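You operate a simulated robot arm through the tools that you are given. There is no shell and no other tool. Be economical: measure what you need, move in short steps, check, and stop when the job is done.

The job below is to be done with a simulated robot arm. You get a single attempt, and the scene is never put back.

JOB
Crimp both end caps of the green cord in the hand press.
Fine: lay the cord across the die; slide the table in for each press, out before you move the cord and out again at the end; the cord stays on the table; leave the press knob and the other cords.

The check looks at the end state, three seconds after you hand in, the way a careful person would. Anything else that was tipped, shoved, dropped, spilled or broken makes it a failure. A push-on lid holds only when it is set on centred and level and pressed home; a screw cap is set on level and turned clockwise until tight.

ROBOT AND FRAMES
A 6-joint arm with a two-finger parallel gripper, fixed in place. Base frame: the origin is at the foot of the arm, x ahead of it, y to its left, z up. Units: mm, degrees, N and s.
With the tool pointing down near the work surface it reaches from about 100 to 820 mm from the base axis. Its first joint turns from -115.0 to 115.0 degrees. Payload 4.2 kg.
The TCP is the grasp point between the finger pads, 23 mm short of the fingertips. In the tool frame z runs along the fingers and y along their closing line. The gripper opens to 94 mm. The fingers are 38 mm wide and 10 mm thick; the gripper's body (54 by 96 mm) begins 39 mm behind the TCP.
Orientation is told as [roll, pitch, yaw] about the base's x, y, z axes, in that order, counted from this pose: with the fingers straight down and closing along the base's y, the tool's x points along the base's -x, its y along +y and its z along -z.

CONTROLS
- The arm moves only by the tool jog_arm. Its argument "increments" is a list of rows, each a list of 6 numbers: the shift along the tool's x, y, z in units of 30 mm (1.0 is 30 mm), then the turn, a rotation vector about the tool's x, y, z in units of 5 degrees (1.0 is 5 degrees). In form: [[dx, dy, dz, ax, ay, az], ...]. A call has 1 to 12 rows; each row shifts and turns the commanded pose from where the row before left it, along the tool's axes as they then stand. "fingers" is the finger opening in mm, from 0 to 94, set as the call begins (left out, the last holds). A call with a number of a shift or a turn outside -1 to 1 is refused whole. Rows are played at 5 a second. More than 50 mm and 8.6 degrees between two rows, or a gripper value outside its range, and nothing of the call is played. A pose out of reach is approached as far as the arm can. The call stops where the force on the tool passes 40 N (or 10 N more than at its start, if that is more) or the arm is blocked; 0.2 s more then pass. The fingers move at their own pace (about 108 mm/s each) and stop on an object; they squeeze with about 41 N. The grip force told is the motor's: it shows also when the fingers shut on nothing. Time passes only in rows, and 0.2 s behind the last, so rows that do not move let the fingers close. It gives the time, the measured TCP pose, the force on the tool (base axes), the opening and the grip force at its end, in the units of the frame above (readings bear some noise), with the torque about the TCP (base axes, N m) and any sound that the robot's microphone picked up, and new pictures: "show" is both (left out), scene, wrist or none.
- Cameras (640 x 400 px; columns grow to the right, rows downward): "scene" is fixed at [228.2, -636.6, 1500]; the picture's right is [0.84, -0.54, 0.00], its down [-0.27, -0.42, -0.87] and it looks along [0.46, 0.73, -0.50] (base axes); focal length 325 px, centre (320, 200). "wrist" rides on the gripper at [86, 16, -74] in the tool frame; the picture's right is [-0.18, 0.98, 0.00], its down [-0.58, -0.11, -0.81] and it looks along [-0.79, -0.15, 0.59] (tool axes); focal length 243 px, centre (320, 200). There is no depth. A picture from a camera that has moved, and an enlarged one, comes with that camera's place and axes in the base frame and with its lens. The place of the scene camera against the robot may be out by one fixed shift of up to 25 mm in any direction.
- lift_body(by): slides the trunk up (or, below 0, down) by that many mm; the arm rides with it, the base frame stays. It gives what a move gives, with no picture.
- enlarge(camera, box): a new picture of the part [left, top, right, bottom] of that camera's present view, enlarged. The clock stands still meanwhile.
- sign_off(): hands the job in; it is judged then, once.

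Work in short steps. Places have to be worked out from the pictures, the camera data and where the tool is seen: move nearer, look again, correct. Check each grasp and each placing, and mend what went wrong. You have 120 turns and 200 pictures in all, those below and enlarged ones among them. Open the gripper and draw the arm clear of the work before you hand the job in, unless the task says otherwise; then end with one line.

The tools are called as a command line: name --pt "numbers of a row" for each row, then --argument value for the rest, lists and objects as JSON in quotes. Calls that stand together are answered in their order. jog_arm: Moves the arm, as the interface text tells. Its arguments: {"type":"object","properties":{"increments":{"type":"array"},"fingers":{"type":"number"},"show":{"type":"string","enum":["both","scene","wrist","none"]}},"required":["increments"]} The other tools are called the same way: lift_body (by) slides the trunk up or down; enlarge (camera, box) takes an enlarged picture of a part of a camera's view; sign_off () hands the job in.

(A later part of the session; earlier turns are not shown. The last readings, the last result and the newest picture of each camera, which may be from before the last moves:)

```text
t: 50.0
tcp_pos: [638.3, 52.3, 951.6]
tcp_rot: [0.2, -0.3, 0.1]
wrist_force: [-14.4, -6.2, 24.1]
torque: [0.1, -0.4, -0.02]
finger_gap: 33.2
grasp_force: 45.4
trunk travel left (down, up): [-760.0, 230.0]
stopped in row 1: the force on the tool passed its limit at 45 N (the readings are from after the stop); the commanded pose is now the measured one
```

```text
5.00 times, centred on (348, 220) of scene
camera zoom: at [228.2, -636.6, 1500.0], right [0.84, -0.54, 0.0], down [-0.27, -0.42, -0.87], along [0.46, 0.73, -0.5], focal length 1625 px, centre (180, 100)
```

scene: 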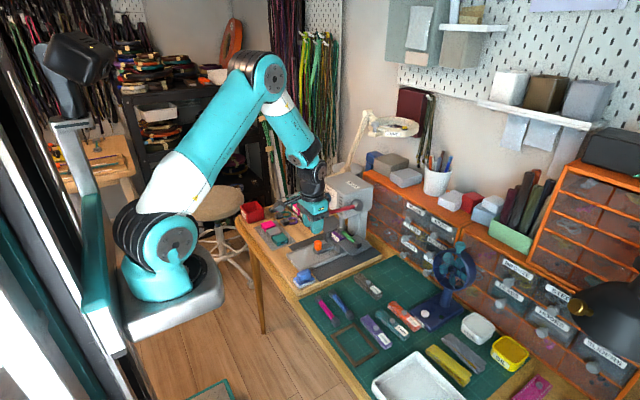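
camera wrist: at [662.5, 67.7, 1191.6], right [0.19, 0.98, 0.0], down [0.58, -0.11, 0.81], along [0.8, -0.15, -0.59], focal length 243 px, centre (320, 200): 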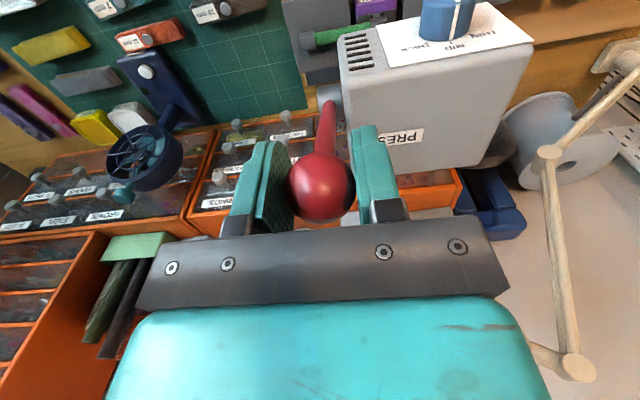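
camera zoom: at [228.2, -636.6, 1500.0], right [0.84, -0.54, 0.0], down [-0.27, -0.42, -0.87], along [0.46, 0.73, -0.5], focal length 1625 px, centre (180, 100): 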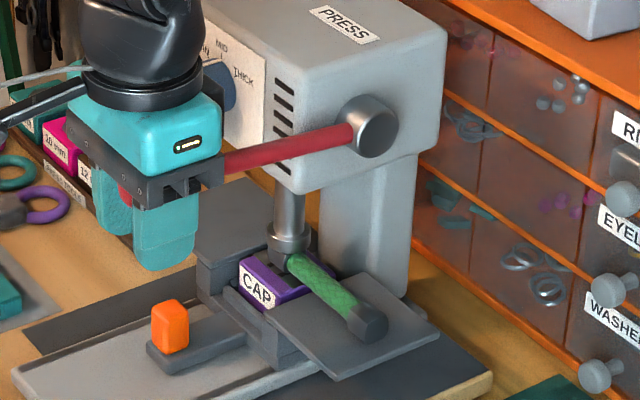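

Lever is at its stop, ram seated on the cap. I bring the lever back up along the same arc.

jog_arm --pt "0 0 -0.483 0 0 0" --pt "-0.037 0 -0.48 0 0 0" --pt "-0.08 0 -0.477 0 0 0" --pt "-0.123 0 -0.467 0 0 0" --pt "-0.16 0 -0.457 0 0 0" --pt "-0.2 0 -0.44 0 0 0" --pt "-0.237 0 -0.42 0 0 0" --pt "-0.273 0 -0.397 0 0 0" --pt "-0.307 0 -0.373 0 0 0" --pt "-0.34 0 -0.343 0 0 0" --pt "-0.367 0 -0.313 0 0 0" --pt "-0.393 0 -0.28 0 0 0" --show "none"

jog_arm --pt "-0.417 0 -0.247 0 0 0" --pt "-0.433 0 -0.207 0 0 0" --pt "-0.363 0 -0.14 0 0 0" --show "none"

enlarge --camera "scene" --box '[290, 130, 400, 260]'

enlarge --camera "scene" --box '[326, 215, 390, 255]'

```text
t: 52.6
tcp_pos: [716.1, 52.3, 1099.1]
tcp_rot: [0.2, -0.3, 0.0]
wrist_force: [0.5, -2.4, -11.7]
torque: [0.11, 1.28, -0.05]
finger_gap: 33.7
grasp_force: 45.4
trunk travel left (down, up): [-760.0, 230.0]
```

```text
t: 53.4
tcp_pos: [749.0, 52.4, 1116.0]
tcp_rot: [0.2, 0.0, 0.0]
wrist_force: [-28.6, -3.8, -15.1]
torque: [-0.02, 0.08, -0.06]
finger_gap: 33.3
grasp_force: 44.9
trunk travel left (down, up): [-760.0, 230.0]
```

```text
3.08 times, centred on (345, 195) of scene
camera zoom: at [228.2, -636.6, 1500.0], right [0.84, -0.54, 0.0], down [-0.27, -0.42, -0.87], along [0.46, 0.73, -0.5], focal length 1000 px, centre (243, 215)
```

zoom: 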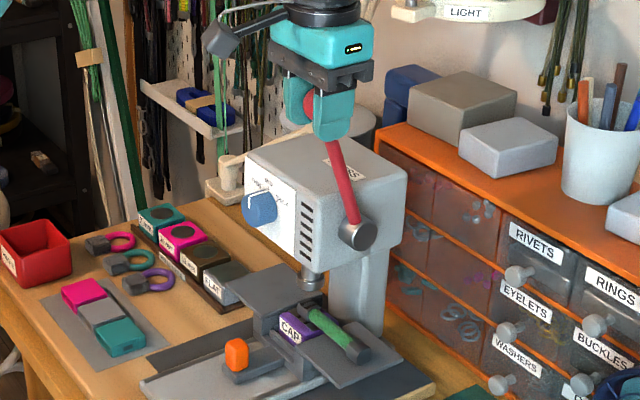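

```text
10.00 times, centred on (358, 235) of scene
camera zoom: at [228.2, -636.6, 1500.0], right [0.84, -0.54, 0.0], down [-0.27, -0.42, -0.87], along [0.46, 0.73, -0.5], focal length 3250 px, centre (-60, -150)
```

zoom: 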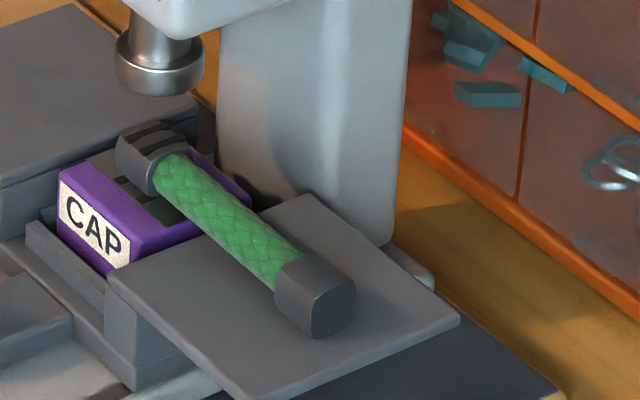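

The cap shows two crimp grooves — success. The lever is back at its upper stop. I release the ball, rise, and go back to the front for the handle.

jog_arm --pt "0.04 0 0 0 0 0" --pt "0 0 0 0 0 0" --pt "0 0 -1 0 0 0" --pt "0 0 -1 0 0 0" --pt "1 0.3 0 0 0 0" --pt "1 0.5 0 0 0 0" --pt "1 0.5 0 0 0 0" --pt "1 0.5 0 0 0 0" --pt "1 0.5 0 0 0 0" --fingers 64 --show "none"

lift_body --by -160

jog_arm --pt "0 0 0.5 0 -1 0" --pt "0 0 0.5 0 -1 0" --pt "0 0 0.3 0 -1 0" --pt "0 0 0 0 -1 0" --pt "0 0 0 0 -1 0" --pt "0 0 0 0 -1 0" --show "both"

```text
t: 55.4
tcp_pos: [599.9, 119.4, 1176.0]
tcp_rot: [0.2, -0.3, 0.0]
wrist_force: [0.6, -0.5, 0.0]
torque: [-0.01, 0.01, 0.0]
finger_gap: 64.1
grasp_force: 0.1
trunk travel left (down, up): [-760.0, 230.0]
```

```text
t: 57.2
tcp_pos: [602.9, 119.4, 1015.3]
tcp_rot: [0.2, -0.4, -0.1]
wrist_force: [-0.2, 0.3, -0.5]
torque: [0.03, -0.01, 0.0]
finger_gap: 63.9
grasp_force: 0.1
trunk travel left (down, up): [-600.0, 390.0]
```

```text
t: 58.6
tcp_pos: [604.0, 119.0, 977.0]
tcp_rot: [0.2, -30.5, -0.1]
wrist_force: [0.1, 0.3, -0.2]
torque: [0.01, 0.01, -0.01]
finger_gap: 63.9
grasp_force: 0.1
trunk travel left (down, up): [-600.0, 390.0]
camera wrist: at [489.7, 135.4, 998.2], right [0.16, 0.98, 0.1], down [0.09, -0.11, 0.99], along [0.98, -0.15, -0.11], focal length 243 px, centre (320, 200)
```

scene: 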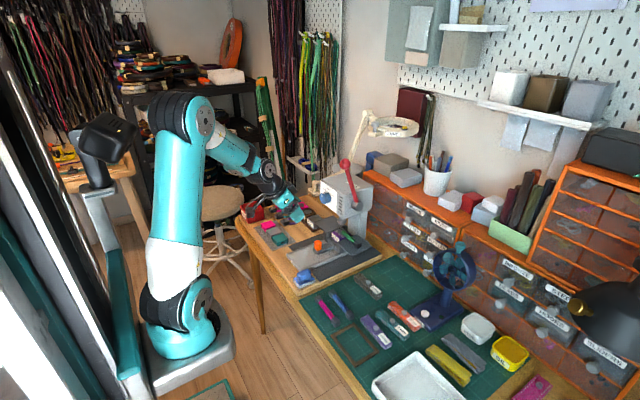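
wrist: 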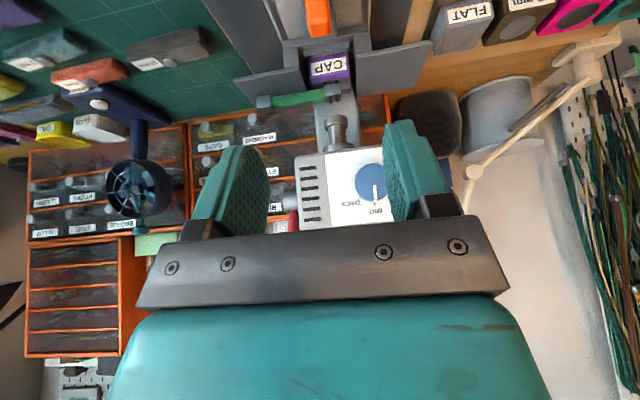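

I advance straight along the tool axis onto the handle at its slid-in place (TCP ≈ (700,120,815)), slowly at the end.

jog_arm --pt "-0.02 0.04 0.92 0 0 0" --pt "-0.02 0 0.92 0 0 0" --pt "0 0 0.92 0 0 0" --pt "0 0 0.9 0 0 0" --pt "0 0 0.9 0 0 0" --pt "0 0 0.9 0 0 0" --pt "0 0 0.75 0 0 0" --show "wrist"

```text
t: 60.2
tcp_pos: [699.9, 120.4, 815.9]
tcp_rot: [0.2, -30.4, -0.1]
wrist_force: [-0.2, -0.3, -0.1]
torque: [0.01, -0.01, -0.01]
finger_gap: 64.1
grasp_force: 0.0
trunk travel left (down, up): [-600.0, 390.0]
camera wrist: at [584.9, 136.8, 838.1], right [0.16, 0.98, 0.1], down [0.09, -0.11, 0.99], along [0.98, -0.15, -0.11], focal length 243 px, centre (320, 200)
```

wrist: 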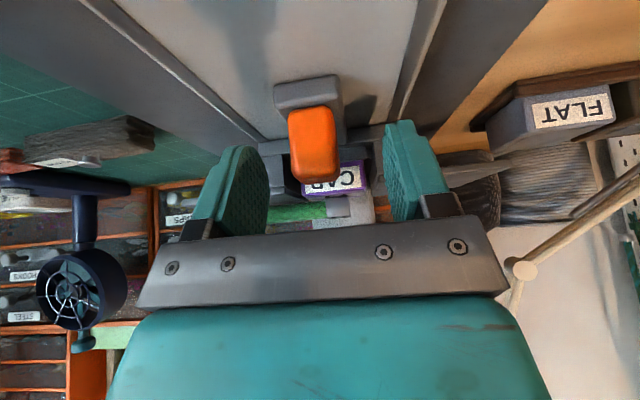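

Handle is between the fingers. I close and pull the table out slowly.

jog_arm --pt "0 0 0 0 0 0" --pt "0 0 0 0 0 0" --pt "0.115 0 -0.067 0 0 0" --pt "0.23 0 -0.1345 0 0 0" --pt "0.23 0 -0.1345 0 0 0" --pt "0.23 0 -0.1345 0 0 0" --pt "0.23 0 -0.1345 0 0 0" --pt "0.23 0 -0.1345 0 0 0" --pt "0.23 0 -0.1345 0 0 0" --pt "0.23 0 -0.1345 0 0 0" --pt "0.115 0 -0.067 0 0 0" --fingers 0 --show "none"

jog_arm --pt "0.115 0 -0.067 0 0 0" --pt "0.23 0 -0.1345 0 0 0" --pt "0.23 0 -0.1345 0 0 0" --pt "0.23 0 -0.1345 0 0 0" --pt "0.23 0 -0.1345 0 0 0" --pt "0.23 0 -0.1345 0 0 0" --pt "0.23 0 -0.1345 0 0 0" --pt "0.173 0 -0.1 0 0 0" --pt "0.115 0 -0.067 0 0 0" --pt "0.058 0 -0.034 0 0 0" --show "scene"

enlarge --camera "scene" --box '[250, 200, 378, 280]'

```text
t: 62.6
tcp_pos: [635.7, 119.4, 817.7]
tcp_rot: [0.1, -30.4, -0.2]
wrist_force: [1.7, -16.7, 12.2]
torque: [-0.81, 1.13, 0.17]
finger_gap: 22.0
grasp_force: 44.9
trunk travel left (down, up): [-600.0, 390.0]
```

```text
t: 64.8
tcp_pos: [571.2, 119.7, 817.1]
tcp_rot: [0.1, -30.5, -0.1]
wrist_force: [1.1, -23.9, 17.4]
torque: [-0.29, -0.54, 0.13]
finger_gap: 22.0
grasp_force: 44.9
trunk travel left (down, up): [-600.0, 390.0]
```

scene: 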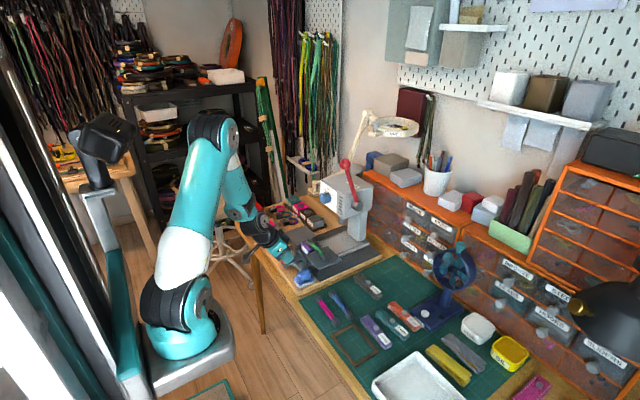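

```text
5.00 times, centred on (314, 240) of scene
camera zoom: at [228.2, -636.6, 1500.0], right [0.84, -0.54, 0.0], down [-0.27, -0.42, -0.87], along [0.46, 0.73, -0.5], focal length 1625 px, centre (350, 0)
```

zoom: 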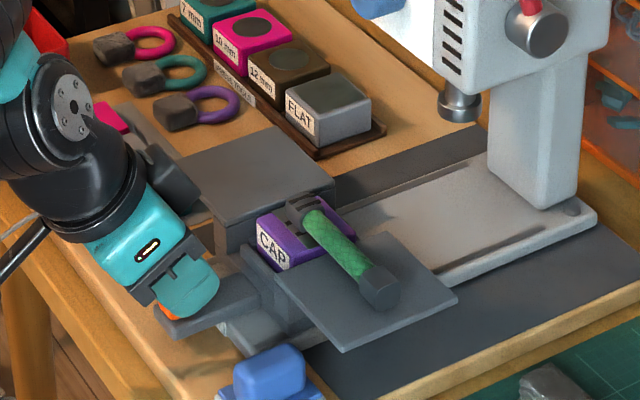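

Nearly out (was at 567 originally). I trim y slightly and pull further until the outer stop.

jog_arm --pt "0 -0.05 0.03 0 0 0" --pt "0.058 0 -0.034 0 0 0" --pt "0.058 0 -0.034 0 0 0" --pt "0.058 0 -0.034 0 0 0" --pt "0.058 0 -0.034 0 0 0" --pt "0.058 0 -0.034 0 0 0" --show "none"

```text
t: 66.2
tcp_pos: [562.8, 119.2, 815.0]
tcp_rot: [-0.1, -30.7, -0.1]
wrist_force: [35.2, -3.7, 4.4]
torque: [-0.51, -0.39, 0.35]
finger_gap: 21.9
grasp_force: 45.0
trunk travel left (down, up): [-600.0, 390.0]
```

At the outer stop (35 N). I release, retract, straighten up and inspect the die and cord from the front.

jog_arm --pt "-0.03 0 0.02 0 0 0" --pt "0 0 0 0 0 0" --pt "0 0 -0.5 0 0 0" --pt "0 0 -1 0 0 0" --pt "0 0 -1 0 0 0" --pt "0 0 -1 0 0 0" --pt "0 0 0 0 1 0" --pt "0 0 0 0 1 0" --pt "0 0 0 0 1 0" --pt "0 0 0 0 1 0" --pt "0 0 0 0 1 0" --pt "0 0 0 0 1 0" --fingers 64 --show "wrist"

enlarge --camera "wrist" --box '[264, 140, 392, 220]'

enlarge --camera "scene" --box '[276, 220, 356, 270]'

```text
t: 68.8
tcp_pos: [509.1, 119.5, 905.7]
tcp_rot: [0.2, -0.3, 0.0]
wrist_force: [0.1, -0.2, 0.2]
torque: [0.0, 0.0, 0.01]
finger_gap: 64.2
grasp_force: 0.1
trunk travel left (down, up): [-600.0, 390.0]
camera wrist: at [420.8, 135.5, 980.9], right [0.18, 0.98, 0.0], down [0.58, -0.11, 0.81], along [0.8, -0.15, -0.59], focal length 243 px, centre (320, 200)
```

wrist: 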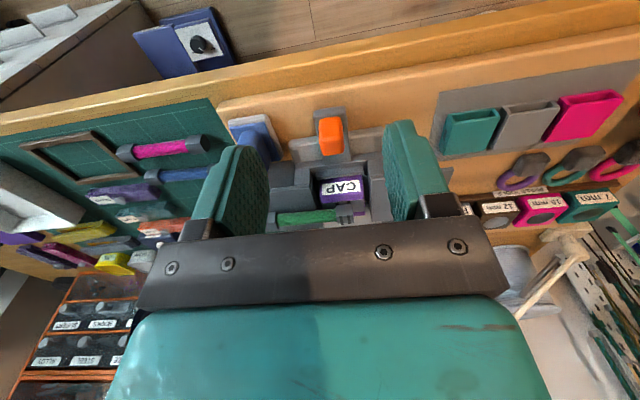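

```text
5.00 times, centred on (328, 180) of wrist
camera zoom: at [420.8, 135.5, 980.9], right [0.18, 0.98, 0.0], down [0.58, -0.11, 0.81], along [0.8, -0.15, -0.59], focal length 1213 px, centre (280, 300)
```

zoom: 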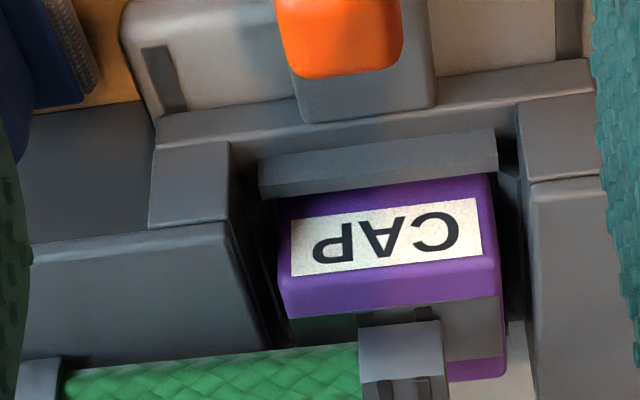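

```text
8.00 times, centred on (316, 245) of scene
camera zoom: at [228.2, -636.6, 1500.0], right [0.84, -0.54, 0.0], down [-0.27, -0.42, -0.87], along [0.46, 0.73, -0.5], focal length 2600 px, centre (352, -160)
```

zoom: 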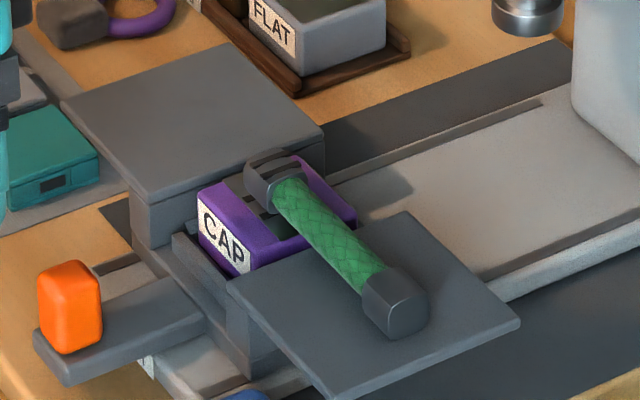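

Table is fully out again and the crimped cap is visible. I yaw to 90° again and go above the cord (grip point about y 70) to carry it +95 mm in y for the second cap.

jog_arm --pt "0 0 0 0 0 -1" --pt "0 0 0 0 0 -1" --pt "0 0 0 0 0 -1" --pt "0 0 0 0 0 -1" --pt "0 0 0 0 0 -1" --pt "0 0 0 0 0 -1" --pt "0 0 0 0 0 -1" --pt "0 0 0 0 0 -1" --pt "0 0 0 0 0 -1" --pt "0 0 0 0 0 -1" --pt "0 0 0 0 0 -1" --pt "0 0 0 0 0 -1" --show "none"

jog_arm --pt "0 0 0 0 0 -1" --pt "0 0 0 0 0 -1" --pt "0 0 0 0 0 -1" --pt "0 0 0 0 0 -1" --pt "0 0 0 0 0 -1" --pt "0 0 0 0 0 -1" --pt "0.272 -0.878 0 0 0 0" --pt "0.272 -0.878 0 0 0 0" --pt "0.272 -0.878 0 0 0 0" --pt "0.272 -0.878 0 0 0 0" --pt "0.272 -0.878 0 0 0 0" --pt "0.272 -0.878 0 0 0 0" --show "wrist"

enlarge --camera "wrist" --box '[216, 30, 424, 160]'

```text
t: 71.4
tcp_pos: [508.9, 119.6, 906.6]
tcp_rot: [-0.3, -0.3, 60.1]
wrist_force: [0.1, 0.5, 0.3]
torque: [0.0, -0.01, -0.02]
finger_gap: 64.0
grasp_force: 0.1
trunk travel left (down, up): [-600.0, 390.0]
```

```text
t: 74.0
tcp_pos: [668.2, 70.3, 907.5]
tcp_rot: [-0.4, -0.2, 90.0]
wrist_force: [-0.3, 0.1, 0.3]
torque: [0.01, -0.03, 0.01]
finger_gap: 64.3
grasp_force: 0.0
trunk travel left (down, up): [-600.0, 390.0]
camera wrist: at [649.8, -16.2, 982.3], right [-0.98, 0.18, -0.01], down [0.1, 0.58, 0.81], along [0.15, 0.79, -0.59], focal length 243 px, centre (320, 200)
```

wrist: 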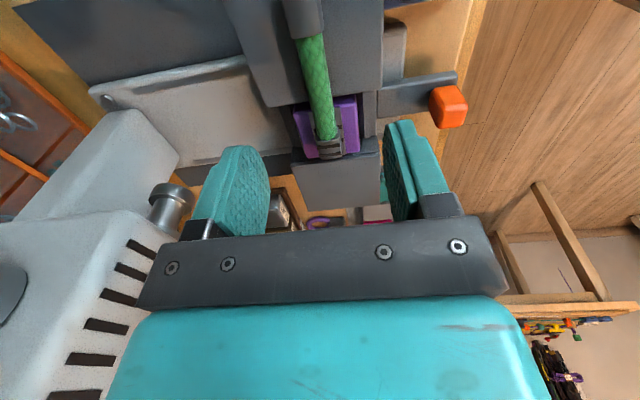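

```text
3.08 times, centred on (320, 95) of wrist
camera zoom: at [649.8, -16.2, 982.3], right [-0.98, 0.18, -0.01], down [0.1, 0.58, 0.81], along [0.15, 0.79, -0.59], focal length 746 px, centre (320, 523)
```

zoom: 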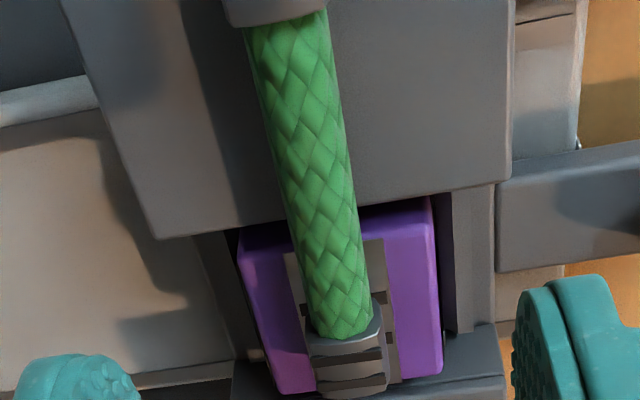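

The cord's green span is y 37–108 at x ≈ 667, straight along y. I lower with a 44 mm opening to z ≈ 838 and close.

jog_arm --pt "-0.06 0.05 0.8 0 0 0" --pt "0 0 0.8 0 0 0" --pt "0 0 0.5 0 0 0" --pt "0 0 0.2 0 0 0" --fingers 44 --show "wrist"

enlarge --camera "wrist" --box '[216, 40, 424, 170]'

```text
t: 75.0
tcp_pos: [666.9, 73.6, 836.9]
tcp_rot: [-0.4, -0.2, 90.1]
wrist_force: [0.1, -0.6, -0.3]
torque: [-0.03, -0.02, 0.02]
finger_gap: 44.0
grasp_force: 0.0
trunk travel left (down, up): [-600.0, 390.0]
camera wrist: at [648.2, -13.7, 912.1], right [-0.98, 0.18, -0.01], down [0.1, 0.58, 0.81], along [0.15, 0.79, -0.59], focal length 243 px, centre (320, 200)
```

wrist: 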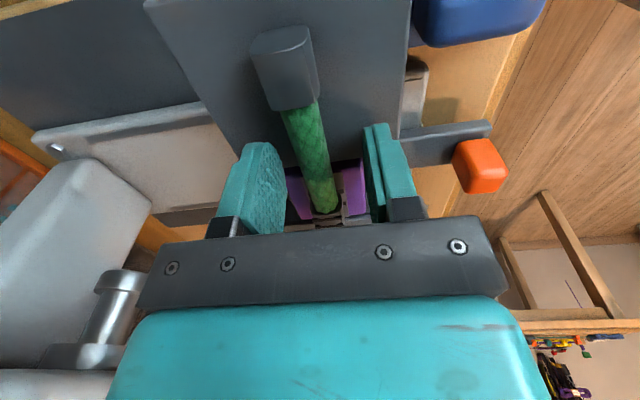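

```text
3.08 times, centred on (320, 105) of wrist
camera zoom: at [648.2, -13.7, 912.1], right [-0.98, 0.18, -0.01], down [0.1, 0.58, 0.81], along [0.15, 0.79, -0.59], focal length 746 px, centre (320, 492)
```

zoom: 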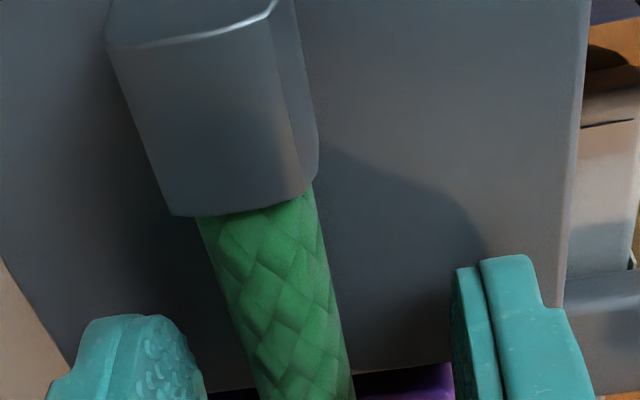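

The cord is between the pads. I close, then lift 45 mm and check.

jog_arm --pt "0 0 0 0 0 0" --pt "0 0 0 0 0 0" --fingers 0 --show "none"

jog_arm --pt "0 0 -0.5 0 0 0" --pt "0 0 -1 0 0 0" --show "wrist"

enlarge --camera "scene" --box '[270, 180, 398, 280]'

```text
t: 75.6
tcp_pos: [666.9, 72.9, 837.3]
tcp_rot: [-0.3, -0.1, 90.0]
wrist_force: [0.3, -0.1, -0.5]
torque: [0.03, 0.02, -0.03]
finger_gap: 14.9
grasp_force: 41.3
trunk travel left (down, up): [-600.0, 390.0]
```

```text
t: 76.2
tcp_pos: [666.8, 72.2, 882.5]
tcp_rot: [-0.3, -0.1, 90.0]
wrist_force: [0.5, -0.4, -0.3]
torque: [0.02, 0.0, 0.05]
finger_gap: 14.5
grasp_force: 41.2
trunk travel left (down, up): [-600.0, 390.0]
camera wrist: at [648.3, -14.5, 957.4], right [-0.98, 0.18, 0.0], down [0.1, 0.58, 0.81], along [0.15, 0.79, -0.59], focal length 243 px, centre (320, 200)
```

wrist: 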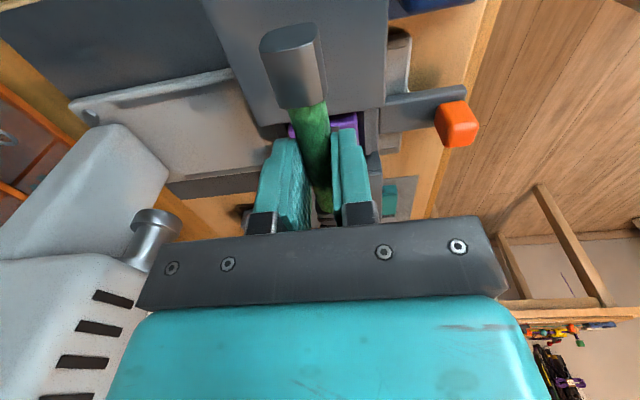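

```text
4.00 times, centred on (334, 230) of scene
camera zoom: at [228.2, -636.6, 1500.0], right [0.84, -0.54, 0.0], down [-0.27, -0.42, -0.87], along [0.46, 0.73, -0.5], focal length 1300 px, centre (264, 80)
```

zoom: 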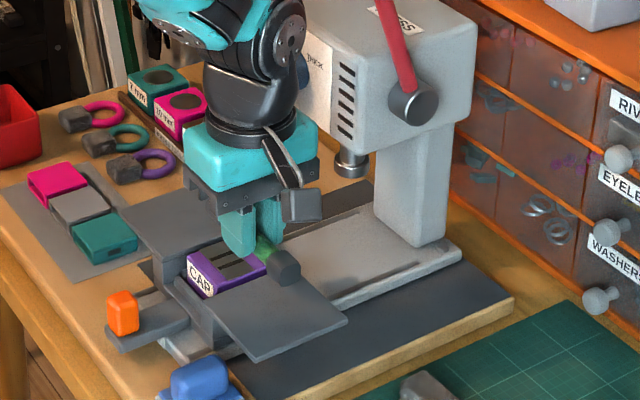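

Held well. I carry it +95 mm in y, keeping 15 mm back in x at first to stay well off the knob.

jog_arm --pt "-0.79 0.25 0 0 0 0" --pt "-0.79 0.25 0 0 0 0" --pt "-0.79 0 0 0 0 0" --pt "-0.8 0 0 0 0 0" --show "both"

enlarge --camera "scene" --box '[270, 170, 398, 270]'

enlarge --camera "wrist" --box '[160, 20, 416, 180]'

```text
t: 77.2
tcp_pos: [651.0, 167.5, 882.4]
tcp_rot: [-0.4, -0.2, 90.0]
wrist_force: [0.5, -0.9, 1.0]
torque: [0.02, 0.0, 0.0]
finger_gap: 15.1
grasp_force: 41.3
trunk travel left (down, up): [-600.0, 390.0]
camera wrist: at [632.9, 80.2, 957.3], right [-0.98, 0.18, -0.01], down [0.1, 0.58, 0.81], along [0.15, 0.79, -0.59], focal length 243 px, centre (320, 200)
```

scene: 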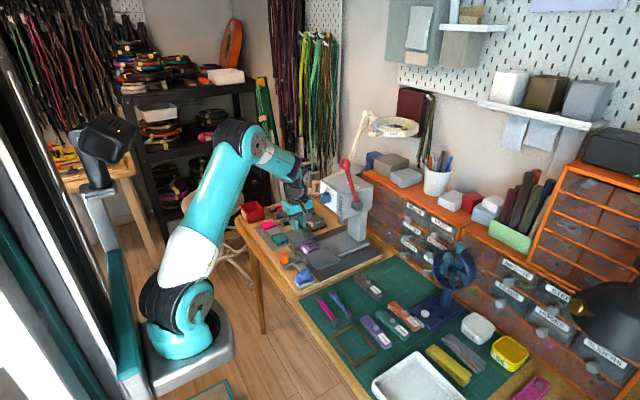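
wrist: 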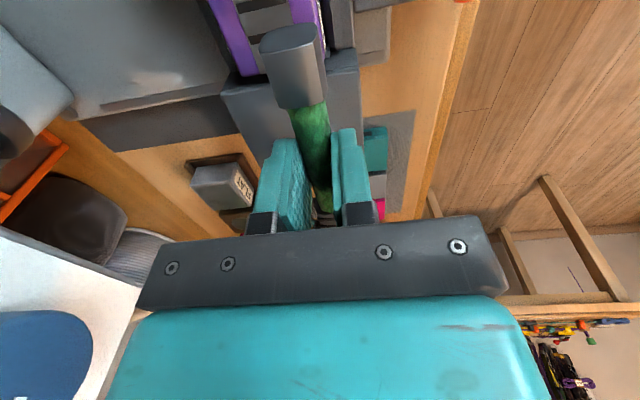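

```text
4.00 times, centred on (334, 220) of scene
camera zoom: at [228.2, -636.6, 1500.0], right [0.84, -0.54, 0.0], down [-0.27, -0.42, -0.87], along [0.46, 0.73, -0.5], focal length 1300 px, centre (264, 120)
```

zoom: 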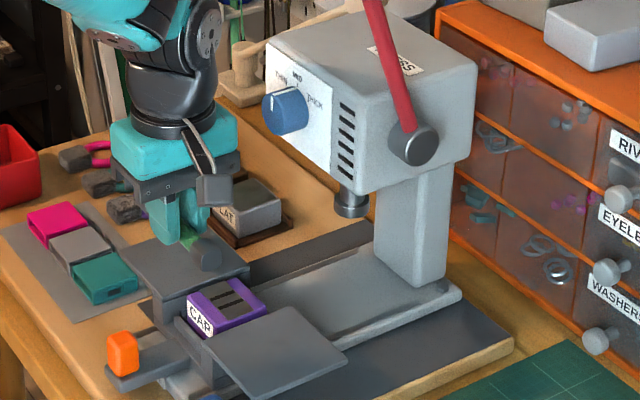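

```text
2.50 times, centred on (288, 100) of wrist
camera zoom: at [632.9, 80.2, 957.3], right [-0.98, 0.18, -0.01], down [0.1, 0.58, 0.81], along [0.15, 0.79, -0.59], focal length 606 px, centre (400, 450)
```

zoom: 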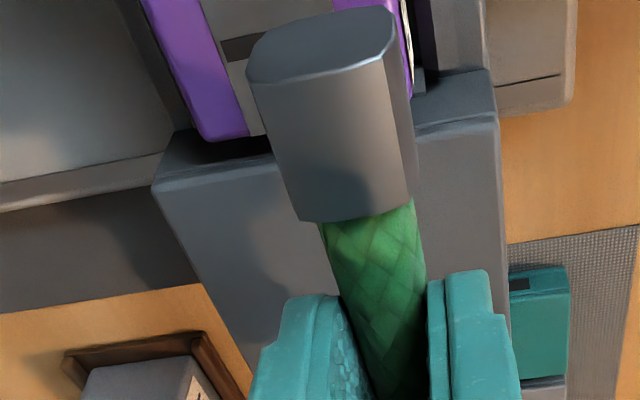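

Knob clearance is about 40 mm, so moving +16 mm is fine. I move over the die line and lower to z ≈ 842.

jog_arm --pt "0 -0.27 0.3 0 0 0" --pt "0 -0.27 0.5 0 0 0" --pt "0 0 0.53 0 0 0" --show "scene"

enlarge --camera "scene" --box '[276, 200, 372, 260]'

```text
t: 78.0
tcp_pos: [668.2, 165.6, 843.1]
tcp_rot: [-0.4, -0.2, 90.0]
wrist_force: [0.5, 0.0, -0.2]
torque: [0.01, -0.04, 0.0]
finger_gap: 14.8
grasp_force: 41.2
trunk travel left (down, up): [-600.0, 390.0]
```

scene: 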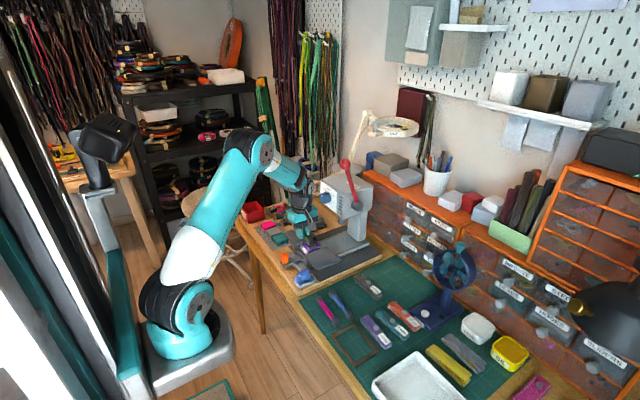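

```text
6.67 times, centred on (324, 230) of scene
camera zoom: at [228.2, -636.6, 1500.0], right [0.84, -0.54, 0.0], down [-0.27, -0.42, -0.87], along [0.46, 0.73, -0.5], focal length 2166 px, centre (293, 0)
```

zoom: 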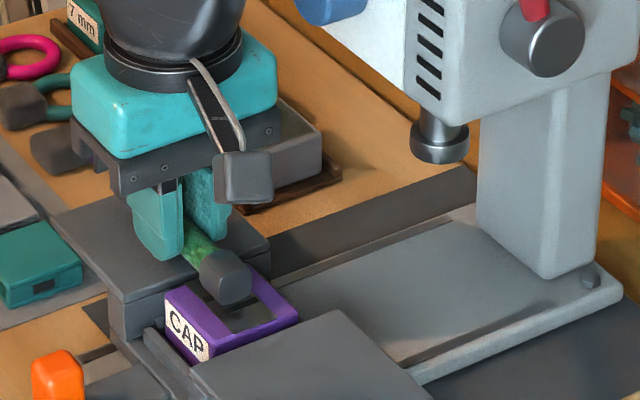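

The cap hovers centred over the die. I lower in small steps to contact.

jog_arm --pt "0 0 0.13 0 0 0" --show "none"

jog_arm --pt "0 0 0.07 0 0 0" --show "none"

jog_arm --pt "0 0 0.05 0 0 0" --show "none"

```text
t: 78.4
tcp_pos: [667.1, 168.5, 839.5]
tcp_rot: [-0.4, -0.3, 90.0]
wrist_force: [0.4, 0.0, -0.4]
torque: [-0.02, 0.01, -0.01]
finger_gap: 14.6
grasp_force: 40.6
trunk travel left (down, up): [-600.0, 390.0]
```

```text
t: 78.8
tcp_pos: [668.4, 168.0, 837.7]
tcp_rot: [-0.4, -0.1, 89.9]
wrist_force: [-1.8, -0.7, 7.2]
torque: [-0.43, 0.14, -0.08]
finger_gap: 14.7
grasp_force: 40.6
trunk travel left (down, up): [-600.0, 390.0]
```

```text
t: 79.2
tcp_pos: [667.8, 167.3, 838.1]
tcp_rot: [-0.6, -0.1, 89.9]
wrist_force: [-2.6, -1.9, 23.2]
torque: [-1.2, 0.12, -0.04]
finger_gap: 14.8
grasp_force: 41.2
trunk travel left (down, up): [-600.0, 390.0]
```

The second cap is resting on the die. I open the fingers and rise, then back off to look.

jog_arm --pt "0 0 -0.03 0 0 0" --pt "0 0 0 0 0 0" --fingers 30 --show "none"

jog_arm --pt "0 0 -0.5 0 0 0" --pt "0 0 -1 0 0 0" --pt "0 0.4 -1 0 0 0" --pt "0.4 1 0 0 0 0" --pt "0.4 1 0 0 0 0" --pt "0.4 1 0 0 0 0" --pt "0.4 1 0 0 0 0" --pt "0 0.9 0 0 0 0" --show "none"

enlarge --camera "scene" --box '[276, 210, 356, 260]'

```text
t: 79.8
tcp_pos: [667.7, 167.6, 835.1]
tcp_rot: [-0.4, -0.2, 89.9]
wrist_force: [0.3, 0.2, 0.2]
torque: [0.02, 0.03, -0.01]
finger_gap: 30.1
grasp_force: 0.0
trunk travel left (down, up): [-600.0, 390.0]
```

```text
t: 81.6
tcp_pos: [506.7, 118.2, 911.5]
tcp_rot: [-0.4, -0.3, 90.0]
wrist_force: [-0.2, 0.1, 0.3]
torque: [0.02, 0.0, 0.02]
finger_gap: 29.9
grasp_force: 0.0
trunk travel left (down, up): [-600.0, 390.0]
```

```text
8.00 times, centred on (316, 235) of scene
camera zoom: at [228.2, -636.6, 1500.0], right [0.84, -0.54, 0.0], down [-0.27, -0.42, -0.87], along [0.46, 0.73, -0.5], focal length 2600 px, centre (352, -80)
```

zoom: 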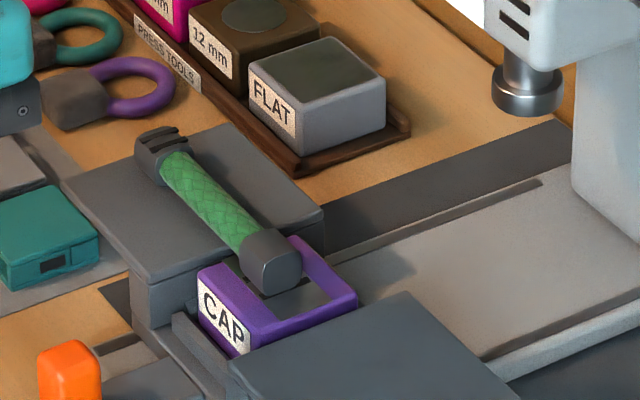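

Cap looks centred on the die, cord on the left wing. I yaw back to 0 and check from the wrist camera.

jog_arm --pt "0 0 0 0 0 1" --pt "0 0 0 0 0 1" --pt "0 0 0 0 0 1" --pt "0 0 0 0 0 1" --pt "0 0 0 0 0 1" --pt "0 0 0 0 0 1" --pt "0 0 0 0 0 1" --pt "0 0 0 0 0 1" --pt "0 0 0 0 0 1" --pt "0 0 0 0 0 1" --pt "0 0 0 0 0 1" --pt "0 0 0 0 0 1" --fingers 64 --show "none"

jog_arm --pt "0 0 0 0 0 1" --pt "0 0 0 0 0 1" --pt "0 0 0 0 0 1" --pt "0 0 0 0 0 1" --pt "0 0 0 0 0 1" --pt "0 0 0 0 0 1" --show "wrist"

enlarge --camera "wrist" --box '[264, 140, 392, 220]'

```text
t: 84.2
tcp_pos: [508.2, 120.3, 911.7]
tcp_rot: [0.0, -0.5, 29.9]
wrist_force: [-0.2, -0.4, -0.1]
torque: [0.0, 0.03, 0.0]
finger_gap: 64.0
grasp_force: 0.0
trunk travel left (down, up): [-600.0, 390.0]
```

```text
t: 85.6
tcp_pos: [508.7, 119.5, 911.4]
tcp_rot: [0.1, -0.4, -0.1]
wrist_force: [-0.6, 0.3, -0.7]
torque: [-0.02, -0.04, 0.0]
finger_gap: 63.9
grasp_force: 0.1
trunk travel left (down, up): [-600.0, 390.0]
camera wrist: at [419.4, 135.2, 984.9], right [0.19, 0.98, 0.0], down [0.58, -0.11, 0.81], along [0.8, -0.15, -0.59], focal length 243 px, centre (320, 200)
```

wrist: 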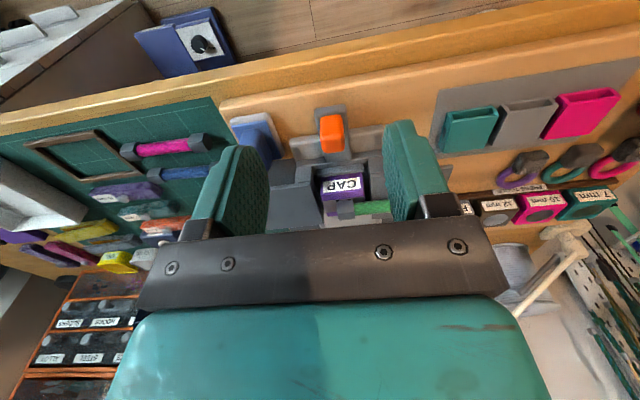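

```text
5.00 times, centred on (328, 180) of wrist
camera zoom: at [419.4, 135.2, 984.9], right [0.19, 0.98, 0.0], down [0.58, -0.11, 0.81], along [0.8, -0.15, -0.59], focal length 1213 px, centre (280, 300)
```

zoom: 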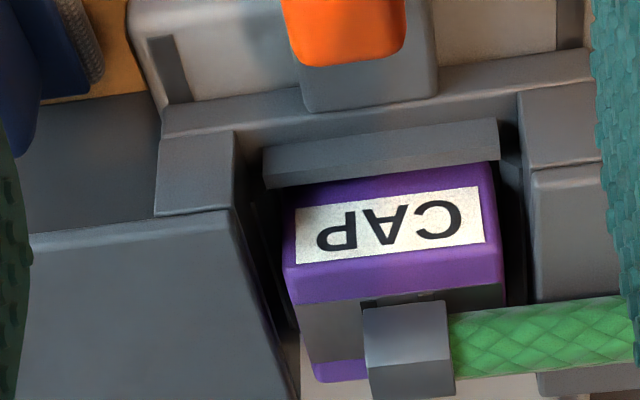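

Second cap is centred over the slots just like the first. I tilt back 30° and go down onto the handle.

jog_arm --pt "0 0 0 0 -1 0" --pt "0 0 0 0 -1 0" --pt "0 0 0 0 -1 0" --pt "0 0 0 0 -1 0" --pt "0 0 0 0 -1 0" --pt "0 0 0 0 -1 0" --pt "0.06 0.02 0.9 0 0 0" --pt "0 0 0.9 0 0 0" --pt "0 0 0.9 0 0 0" --pt "0 0 0.9 0 0 0" --show "wrist"

```text
t: 87.8
tcp_pos: [561.6, 121.6, 815.9]
tcp_rot: [0.2, -30.5, -0.1]
wrist_force: [0.5, -0.7, 0.3]
torque: [0.0, 0.03, -0.01]
finger_gap: 64.1
grasp_force: 0.1
trunk travel left (down, up): [-600.0, 390.0]
camera wrist: at [447.5, 136.2, 837.4], right [0.16, 0.98, 0.1], down [0.09, -0.11, 0.99], along [0.98, -0.15, -0.11], focal length 243 px, centre (320, 200)
```

wrist: 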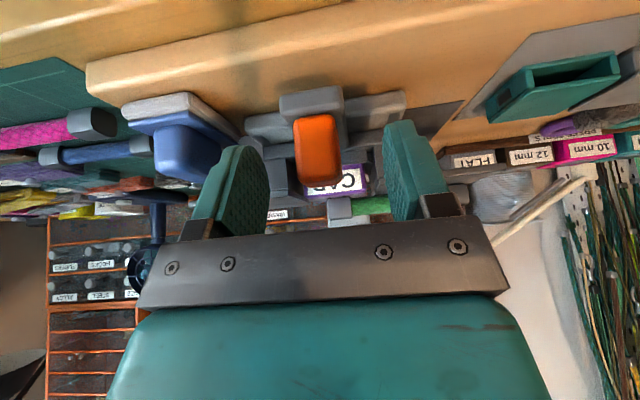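

Handle between the fingers; I close and slide the table in (first half).

jog_arm --pt "0 -0.02 0 0 0 0" --pt "0 0 0 0 0 0" --pt "-0.115 0 0.067 0 0 0" --pt "-0.23 0 0.1345 0 0 0" --pt "-0.23 0 0.1345 0 0 0" --pt "-0.23 0 0.1345 0 0 0" --pt "-0.23 0 0.1345 0 0 0" --pt "-0.23 0 0.1345 0 0 0" --pt "-0.23 0 0.1345 0 0 0" --pt "-0.23 0 0.1345 0 0 0" --pt "-0.115 0 0.067 0 0 0" --fingers 0 --show "none"

enlarge --camera "scene" --box '[260, 190, 388, 270]'

```text
t: 90.2
tcp_pos: [625.7, 119.9, 816.4]
tcp_rot: [0.1, -30.2, -0.1]
wrist_force: [-2.2, 3.5, -5.5]
torque: [-0.29, 0.14, 0.02]
finger_gap: 21.8
grasp_force: 45.1
trunk travel left (down, up): [-600.0, 390.0]
```

```text
5.00 times, centred on (324, 230) of scene
camera zoom: at [228.2, -636.6, 1500.0], right [0.84, -0.54, 0.0], down [-0.27, -0.42, -0.87], along [0.46, 0.73, -0.5], focal length 1625 px, centre (300, 50)
```

zoom: 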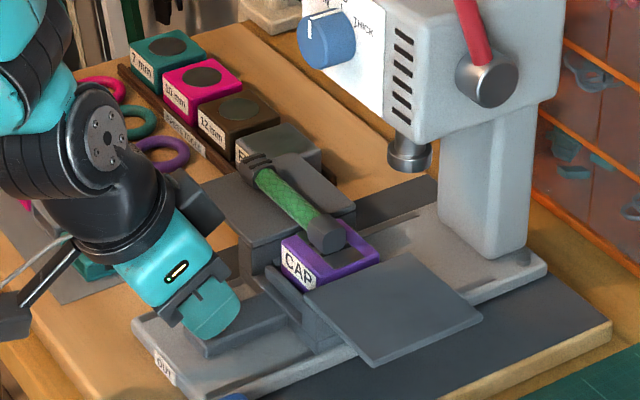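

The cord rides along on the left wing, clear of the FLAT block. I continue to the inner stop.

jog_arm --pt "-0.115 0 0.067 0 0 0" --pt "-0.23 0 0.1345 0 0 0" --pt "-0.23 0 0.1345 0 0 0" --pt "-0.23 0 0.1345 0 0 0" --pt "-0.23 0 0.1345 0 0 0" --pt "-0.23 0 0.1345 0 0 0" --pt "-0.23 0 0.1345 0 0 0" --pt "-0.23 0 0.1345 0 0 0" --pt "-0.115 0 0.067 0 0 0" --pt "-0.115 0 0.067 0 0 0" --pt "-0.115 0 0.067 0 0 0" --pt "-0.058 0 0.034 0 0 0" --show "none"

enlarge --camera "scene" --box '[260, 190, 388, 270]'

```text
t: 92.8
tcp_pos: [696.0, 119.4, 816.7]
tcp_rot: [0.1, -30.0, 0.1]
wrist_force: [-36.2, 3.8, -3.0]
torque: [-0.07, 0.42, -0.37]
finger_gap: 21.8
grasp_force: 44.9
trunk travel left (down, up): [-600.0, 390.0]
```

```text
5.00 times, centred on (324, 230) of scene
camera zoom: at [228.2, -636.6, 1500.0], right [0.84, -0.54, 0.0], down [-0.27, -0.42, -0.87], along [0.46, 0.73, -0.5], focal length 1625 px, centre (300, 50)
```

zoom: 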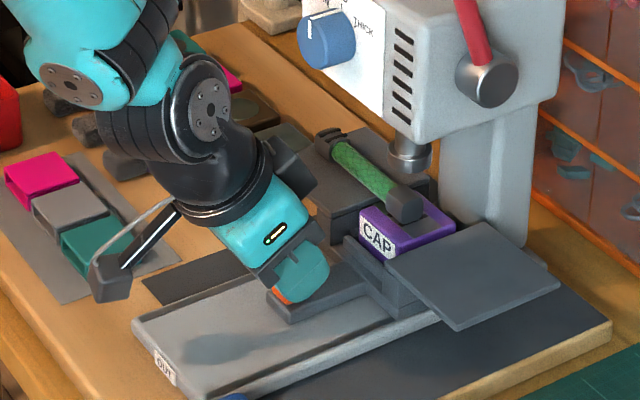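

Inner stop reached (36 N), second cap under the ram. Release, retract, straighten, raise and go above the lever ball as before.

jog_arm --pt "0.05 0 -0.03 0 0 0" --pt "0 0 0 0 0 0" --pt "0 0 -0.5 0 0 0" --pt "0 0 -1 0 0 0" --pt "0 0 -1 0 0 0" --pt "0 0 -1 0 0 0" --pt "0 0 -1 0 1 0" --pt "0 0 0 0 1 0" --pt "0 0 0 0 1 0" --pt "0 0 0 0 1 0" --pt "0 0 0 0 1 0" --pt "0 0 0 0 1 0" --fingers 64 --show "none"

lift_body --by 160

jog_arm --pt "0 -0.5 -0.9 0 0 0" --pt "0 -0.5 -0.9 0 0 0" --pt "-0.4 -0.6 -0.9 0 0 0" --pt "-0.6 -0.6 -0.9 0 0 0" --pt "-0.8 0 0 0 0 0" --show "none"

```text
t: 95.4
tcp_pos: [628.1, 119.5, 933.7]
tcp_rot: [0.1, -0.2, 0.1]
wrist_force: [0.2, 0.5, 0.4]
torque: [-0.03, -0.03, -0.01]
finger_gap: 64.0
grasp_force: 0.1
trunk travel left (down, up): [-600.0, 390.0]
```

```text
t: 97.2
tcp_pos: [629.8, 120.4, 1094.3]
tcp_rot: [0.2, -0.2, 0.0]
wrist_force: [-0.4, 0.2, 0.3]
torque: [0.0, 0.02, -0.03]
finger_gap: 64.0
grasp_force: 0.1
trunk travel left (down, up): [-760.0, 230.0]
```

```text
t: 98.4
tcp_pos: [681.7, 51.7, 1202.8]
tcp_rot: [0.1, -0.4, 0.0]
wrist_force: [-0.7, 0.4, 0.1]
torque: [-0.03, -0.02, -0.01]
finger_gap: 64.1
grasp_force: 0.0
trunk travel left (down, up): [-760.0, 230.0]
```

I check the cord under the ram, and move over the ball.

enlarge --camera "scene" --box '[316, 205, 380, 245]'

jog_arm --pt "-0.76 0 0 0 0 0" --pt "-0.76 0 0 0 0 0" --pt "-0.76 0 0 0 0 0" --pt "0 0 0.8 0 0 0" --show "wrist"

```text
10.00 times, centred on (348, 225) of scene
camera zoom: at [228.2, -636.6, 1500.0], right [0.84, -0.54, 0.0], down [-0.27, -0.42, -0.87], along [0.46, 0.73, -0.5], focal length 3250 px, centre (40, -50)
```

zoom: 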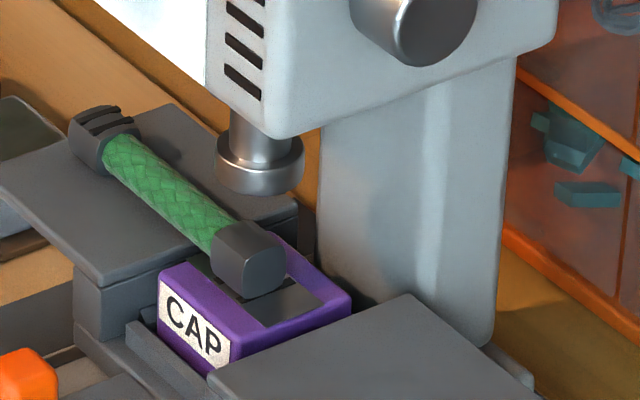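

```text
t: 99.4
tcp_pos: [751.0, 53.3, 1178.9]
tcp_rot: [0.2, -0.4, 0.0]
wrist_force: [-0.1, 0.6, -0.1]
torque: [-0.03, -0.05, 0.0]
finger_gap: 63.9
grasp_force: 0.1
trunk travel left (down, up): [-760.0, 230.0]
camera wrist: at [662.6, 68.9, 1253.1], right [0.18, 0.98, 0.0], down [0.58, -0.11, 0.81], along [0.8, -0.15, -0.59], focal length 243 px, centre (320, 200)
```

wrist: 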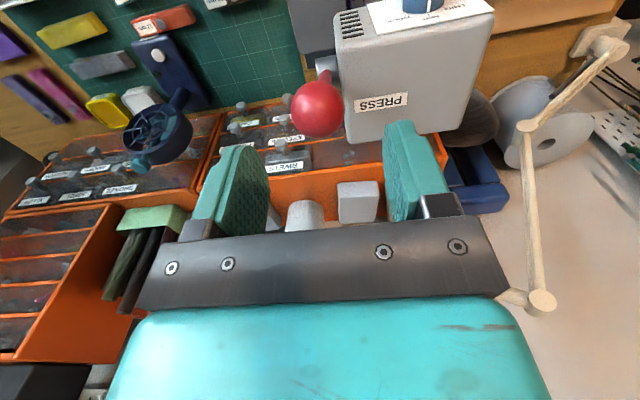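

Cap sits exactly where the first one did under the ram. I lower onto the ball and grip.

jog_arm --pt "0 -0.05 0.68 0 0 0" --pt "0 0 0.68 0 0 0" --pt "0 0 0.68 0 0 0" --show "none"

jog_arm --pt "0 0 0 0 0 0" --pt "0 0 0 0 0 0" --fingers 0 --show "none"

```text
t: 100.2
tcp_pos: [750.0, 51.5, 1116.2]
tcp_rot: [0.2, -0.3, 0.0]
wrist_force: [-0.5, -0.3, 0.0]
torque: [0.0, -0.02, -0.02]
finger_gap: 64.1
grasp_force: 0.0
trunk travel left (down, up): [-760.0, 230.0]
```

```text
t: 100.8
tcp_pos: [751.2, 52.2, 1116.8]
tcp_rot: [0.2, -0.3, -0.1]
wrist_force: [0.8, -0.5, -2.1]
torque: [-0.01, -0.26, -0.04]
finger_gap: 33.1
grasp_force: 44.8
trunk travel left (down, up): [-760.0, 230.0]
```

Ball gripped (33 mm). I pull along the known arc to 52°, then on toward the stop.

jog_arm --pt "0.273 0 0.103 0 0 0" --pt "0.267 0 0.117 0 0 0" --pt "0.257 0 0.127 0 0 0" --pt "0.253 0 0.143 0 0 0" --pt "0.243 0 0.157 0 0 0" --pt "0.237 0 0.167 0 0 0" --pt "0.227 0 0.18 0 0 0" --pt "0.217 0 0.193 0 0 0" --pt "0.207 0 0.203 0 0 0" --pt "0.197 0 0.213 0 0 0" --pt "0.183 0 0.223 0 0 0" --show "none"

jog_arm --pt "0.173 0 0.233 0 0 0" --pt "0.16 0 0.24 0 0 0" --pt "0.147 0 0.25 0 0 0" --pt "0.133 0 0.257 0 0 0" --pt "0.12 0 0.263 0 0 0" --pt "0.107 0 0.27 0 0 0" --pt "0.09 0 0.277 0 0 0" --pt "0.08 0 0.277 0 0 0" --pt "0.063 0 0.283 0 0 0" --pt "0.047 0 0.287 0 0 0" --show "none"

jog_arm --pt "0.033 0 0.287 0 0 0" --pt "0.017 0 0.29 0 0 0" --pt "0 0 0.29 0 0 0" --pt "-0.013 0 0.287 0 0 0" --pt "-0.027 0 0.287 0 0 0" --pt "-0.04 0 0.287 0 0 0" --show "none"

```text
t: 103.2
tcp_pos: [674.3, 50.3, 1062.3]
tcp_rot: [0.2, -0.4, -0.1]
wrist_force: [2.9, -0.2, 12.9]
torque: [0.02, -1.27, 0.04]
finger_gap: 33.2
grasp_force: 45.2
trunk travel left (down, up): [-760.0, 230.0]
```

```text
t: 105.4
tcp_pos: [640.7, 52.3, 983.5]
tcp_rot: [0.0, -0.3, 0.1]
wrist_force: [-7.8, -0.3, 13.2]
torque: [0.01, -1.01, 0.02]
finger_gap: 33.0
grasp_force: 45.3
trunk travel left (down, up): [-760.0, 230.0]
```

```text
t: 106.5
tcp_pos: [640.8, 52.0, 952.6]
tcp_rot: [0.1, -0.5, -0.1]
wrist_force: [-16.3, -11.7, 28.7]
torque: [0.21, -0.34, -0.05]
finger_gap: 32.9
grasp_force: 44.8
trunk travel left (down, up): [-760.0, 230.0]
stopped in row 5: the force on the tool passed its limit at 56 N (the readings are from after the stop); the commanded pose is now the measured one
```

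Stopped at the same lever position (z 952.6) with 56 N, the full press. I return the lever up along the arc.

jog_arm --pt "0 0 -0.483 0 0 0" --pt "-0.037 0 -0.48 0 0 0" --pt "-0.08 0 -0.477 0 0 0" --pt "-0.123 0 -0.467 0 0 0" --pt "-0.16 0 -0.457 0 0 0" --pt "-0.2 0 -0.44 0 0 0" --pt "-0.237 0 -0.42 0 0 0" --pt "-0.273 0 -0.397 0 0 0" --pt "-0.307 0 -0.373 0 0 0" --pt "-0.34 0 -0.343 0 0 0" --pt "-0.367 0 -0.313 0 0 0" --pt "-0.393 0 -0.28 0 0 0" --show "none"

jog_arm --pt "-0.4 0 -0.24 0 0 0" --pt "-0.4 0 -0.2 0 0 0" --pt "-0.32 0 -0.13 0 0 0" --show "none"

enlarge --camera "scene" --box '[316, 205, 380, 245]'

```text
t: 109.1
tcp_pos: [716.1, 52.1, 1098.7]
tcp_rot: [0.2, -0.4, 0.1]
wrist_force: [2.1, -13.3, -12.5]
torque: [0.23, 1.26, -0.15]
finger_gap: 33.3
grasp_force: 45.3
trunk travel left (down, up): [-760.0, 230.0]
```

```text
t: 109.9
tcp_pos: [746.4, 52.8, 1114.1]
tcp_rot: [0.1, 0.1, 0.1]
wrist_force: [-28.8, -15.8, -14.9]
torque: [0.09, 0.11, -0.14]
finger_gap: 33.5
grasp_force: 45.4
trunk travel left (down, up): [-760.0, 230.0]
```

```text
10.00 times, centred on (348, 225) of scene
camera zoom: at [228.2, -636.6, 1500.0], right [0.84, -0.54, 0.0], down [-0.27, -0.42, -0.87], along [0.46, 0.73, -0.5], focal length 3250 px, centre (40, -50)
```

zoom: 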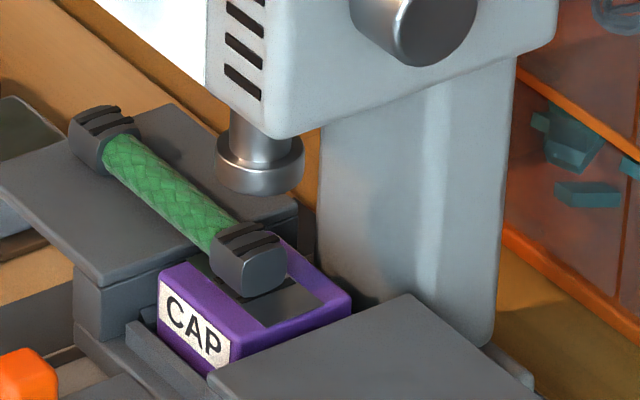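

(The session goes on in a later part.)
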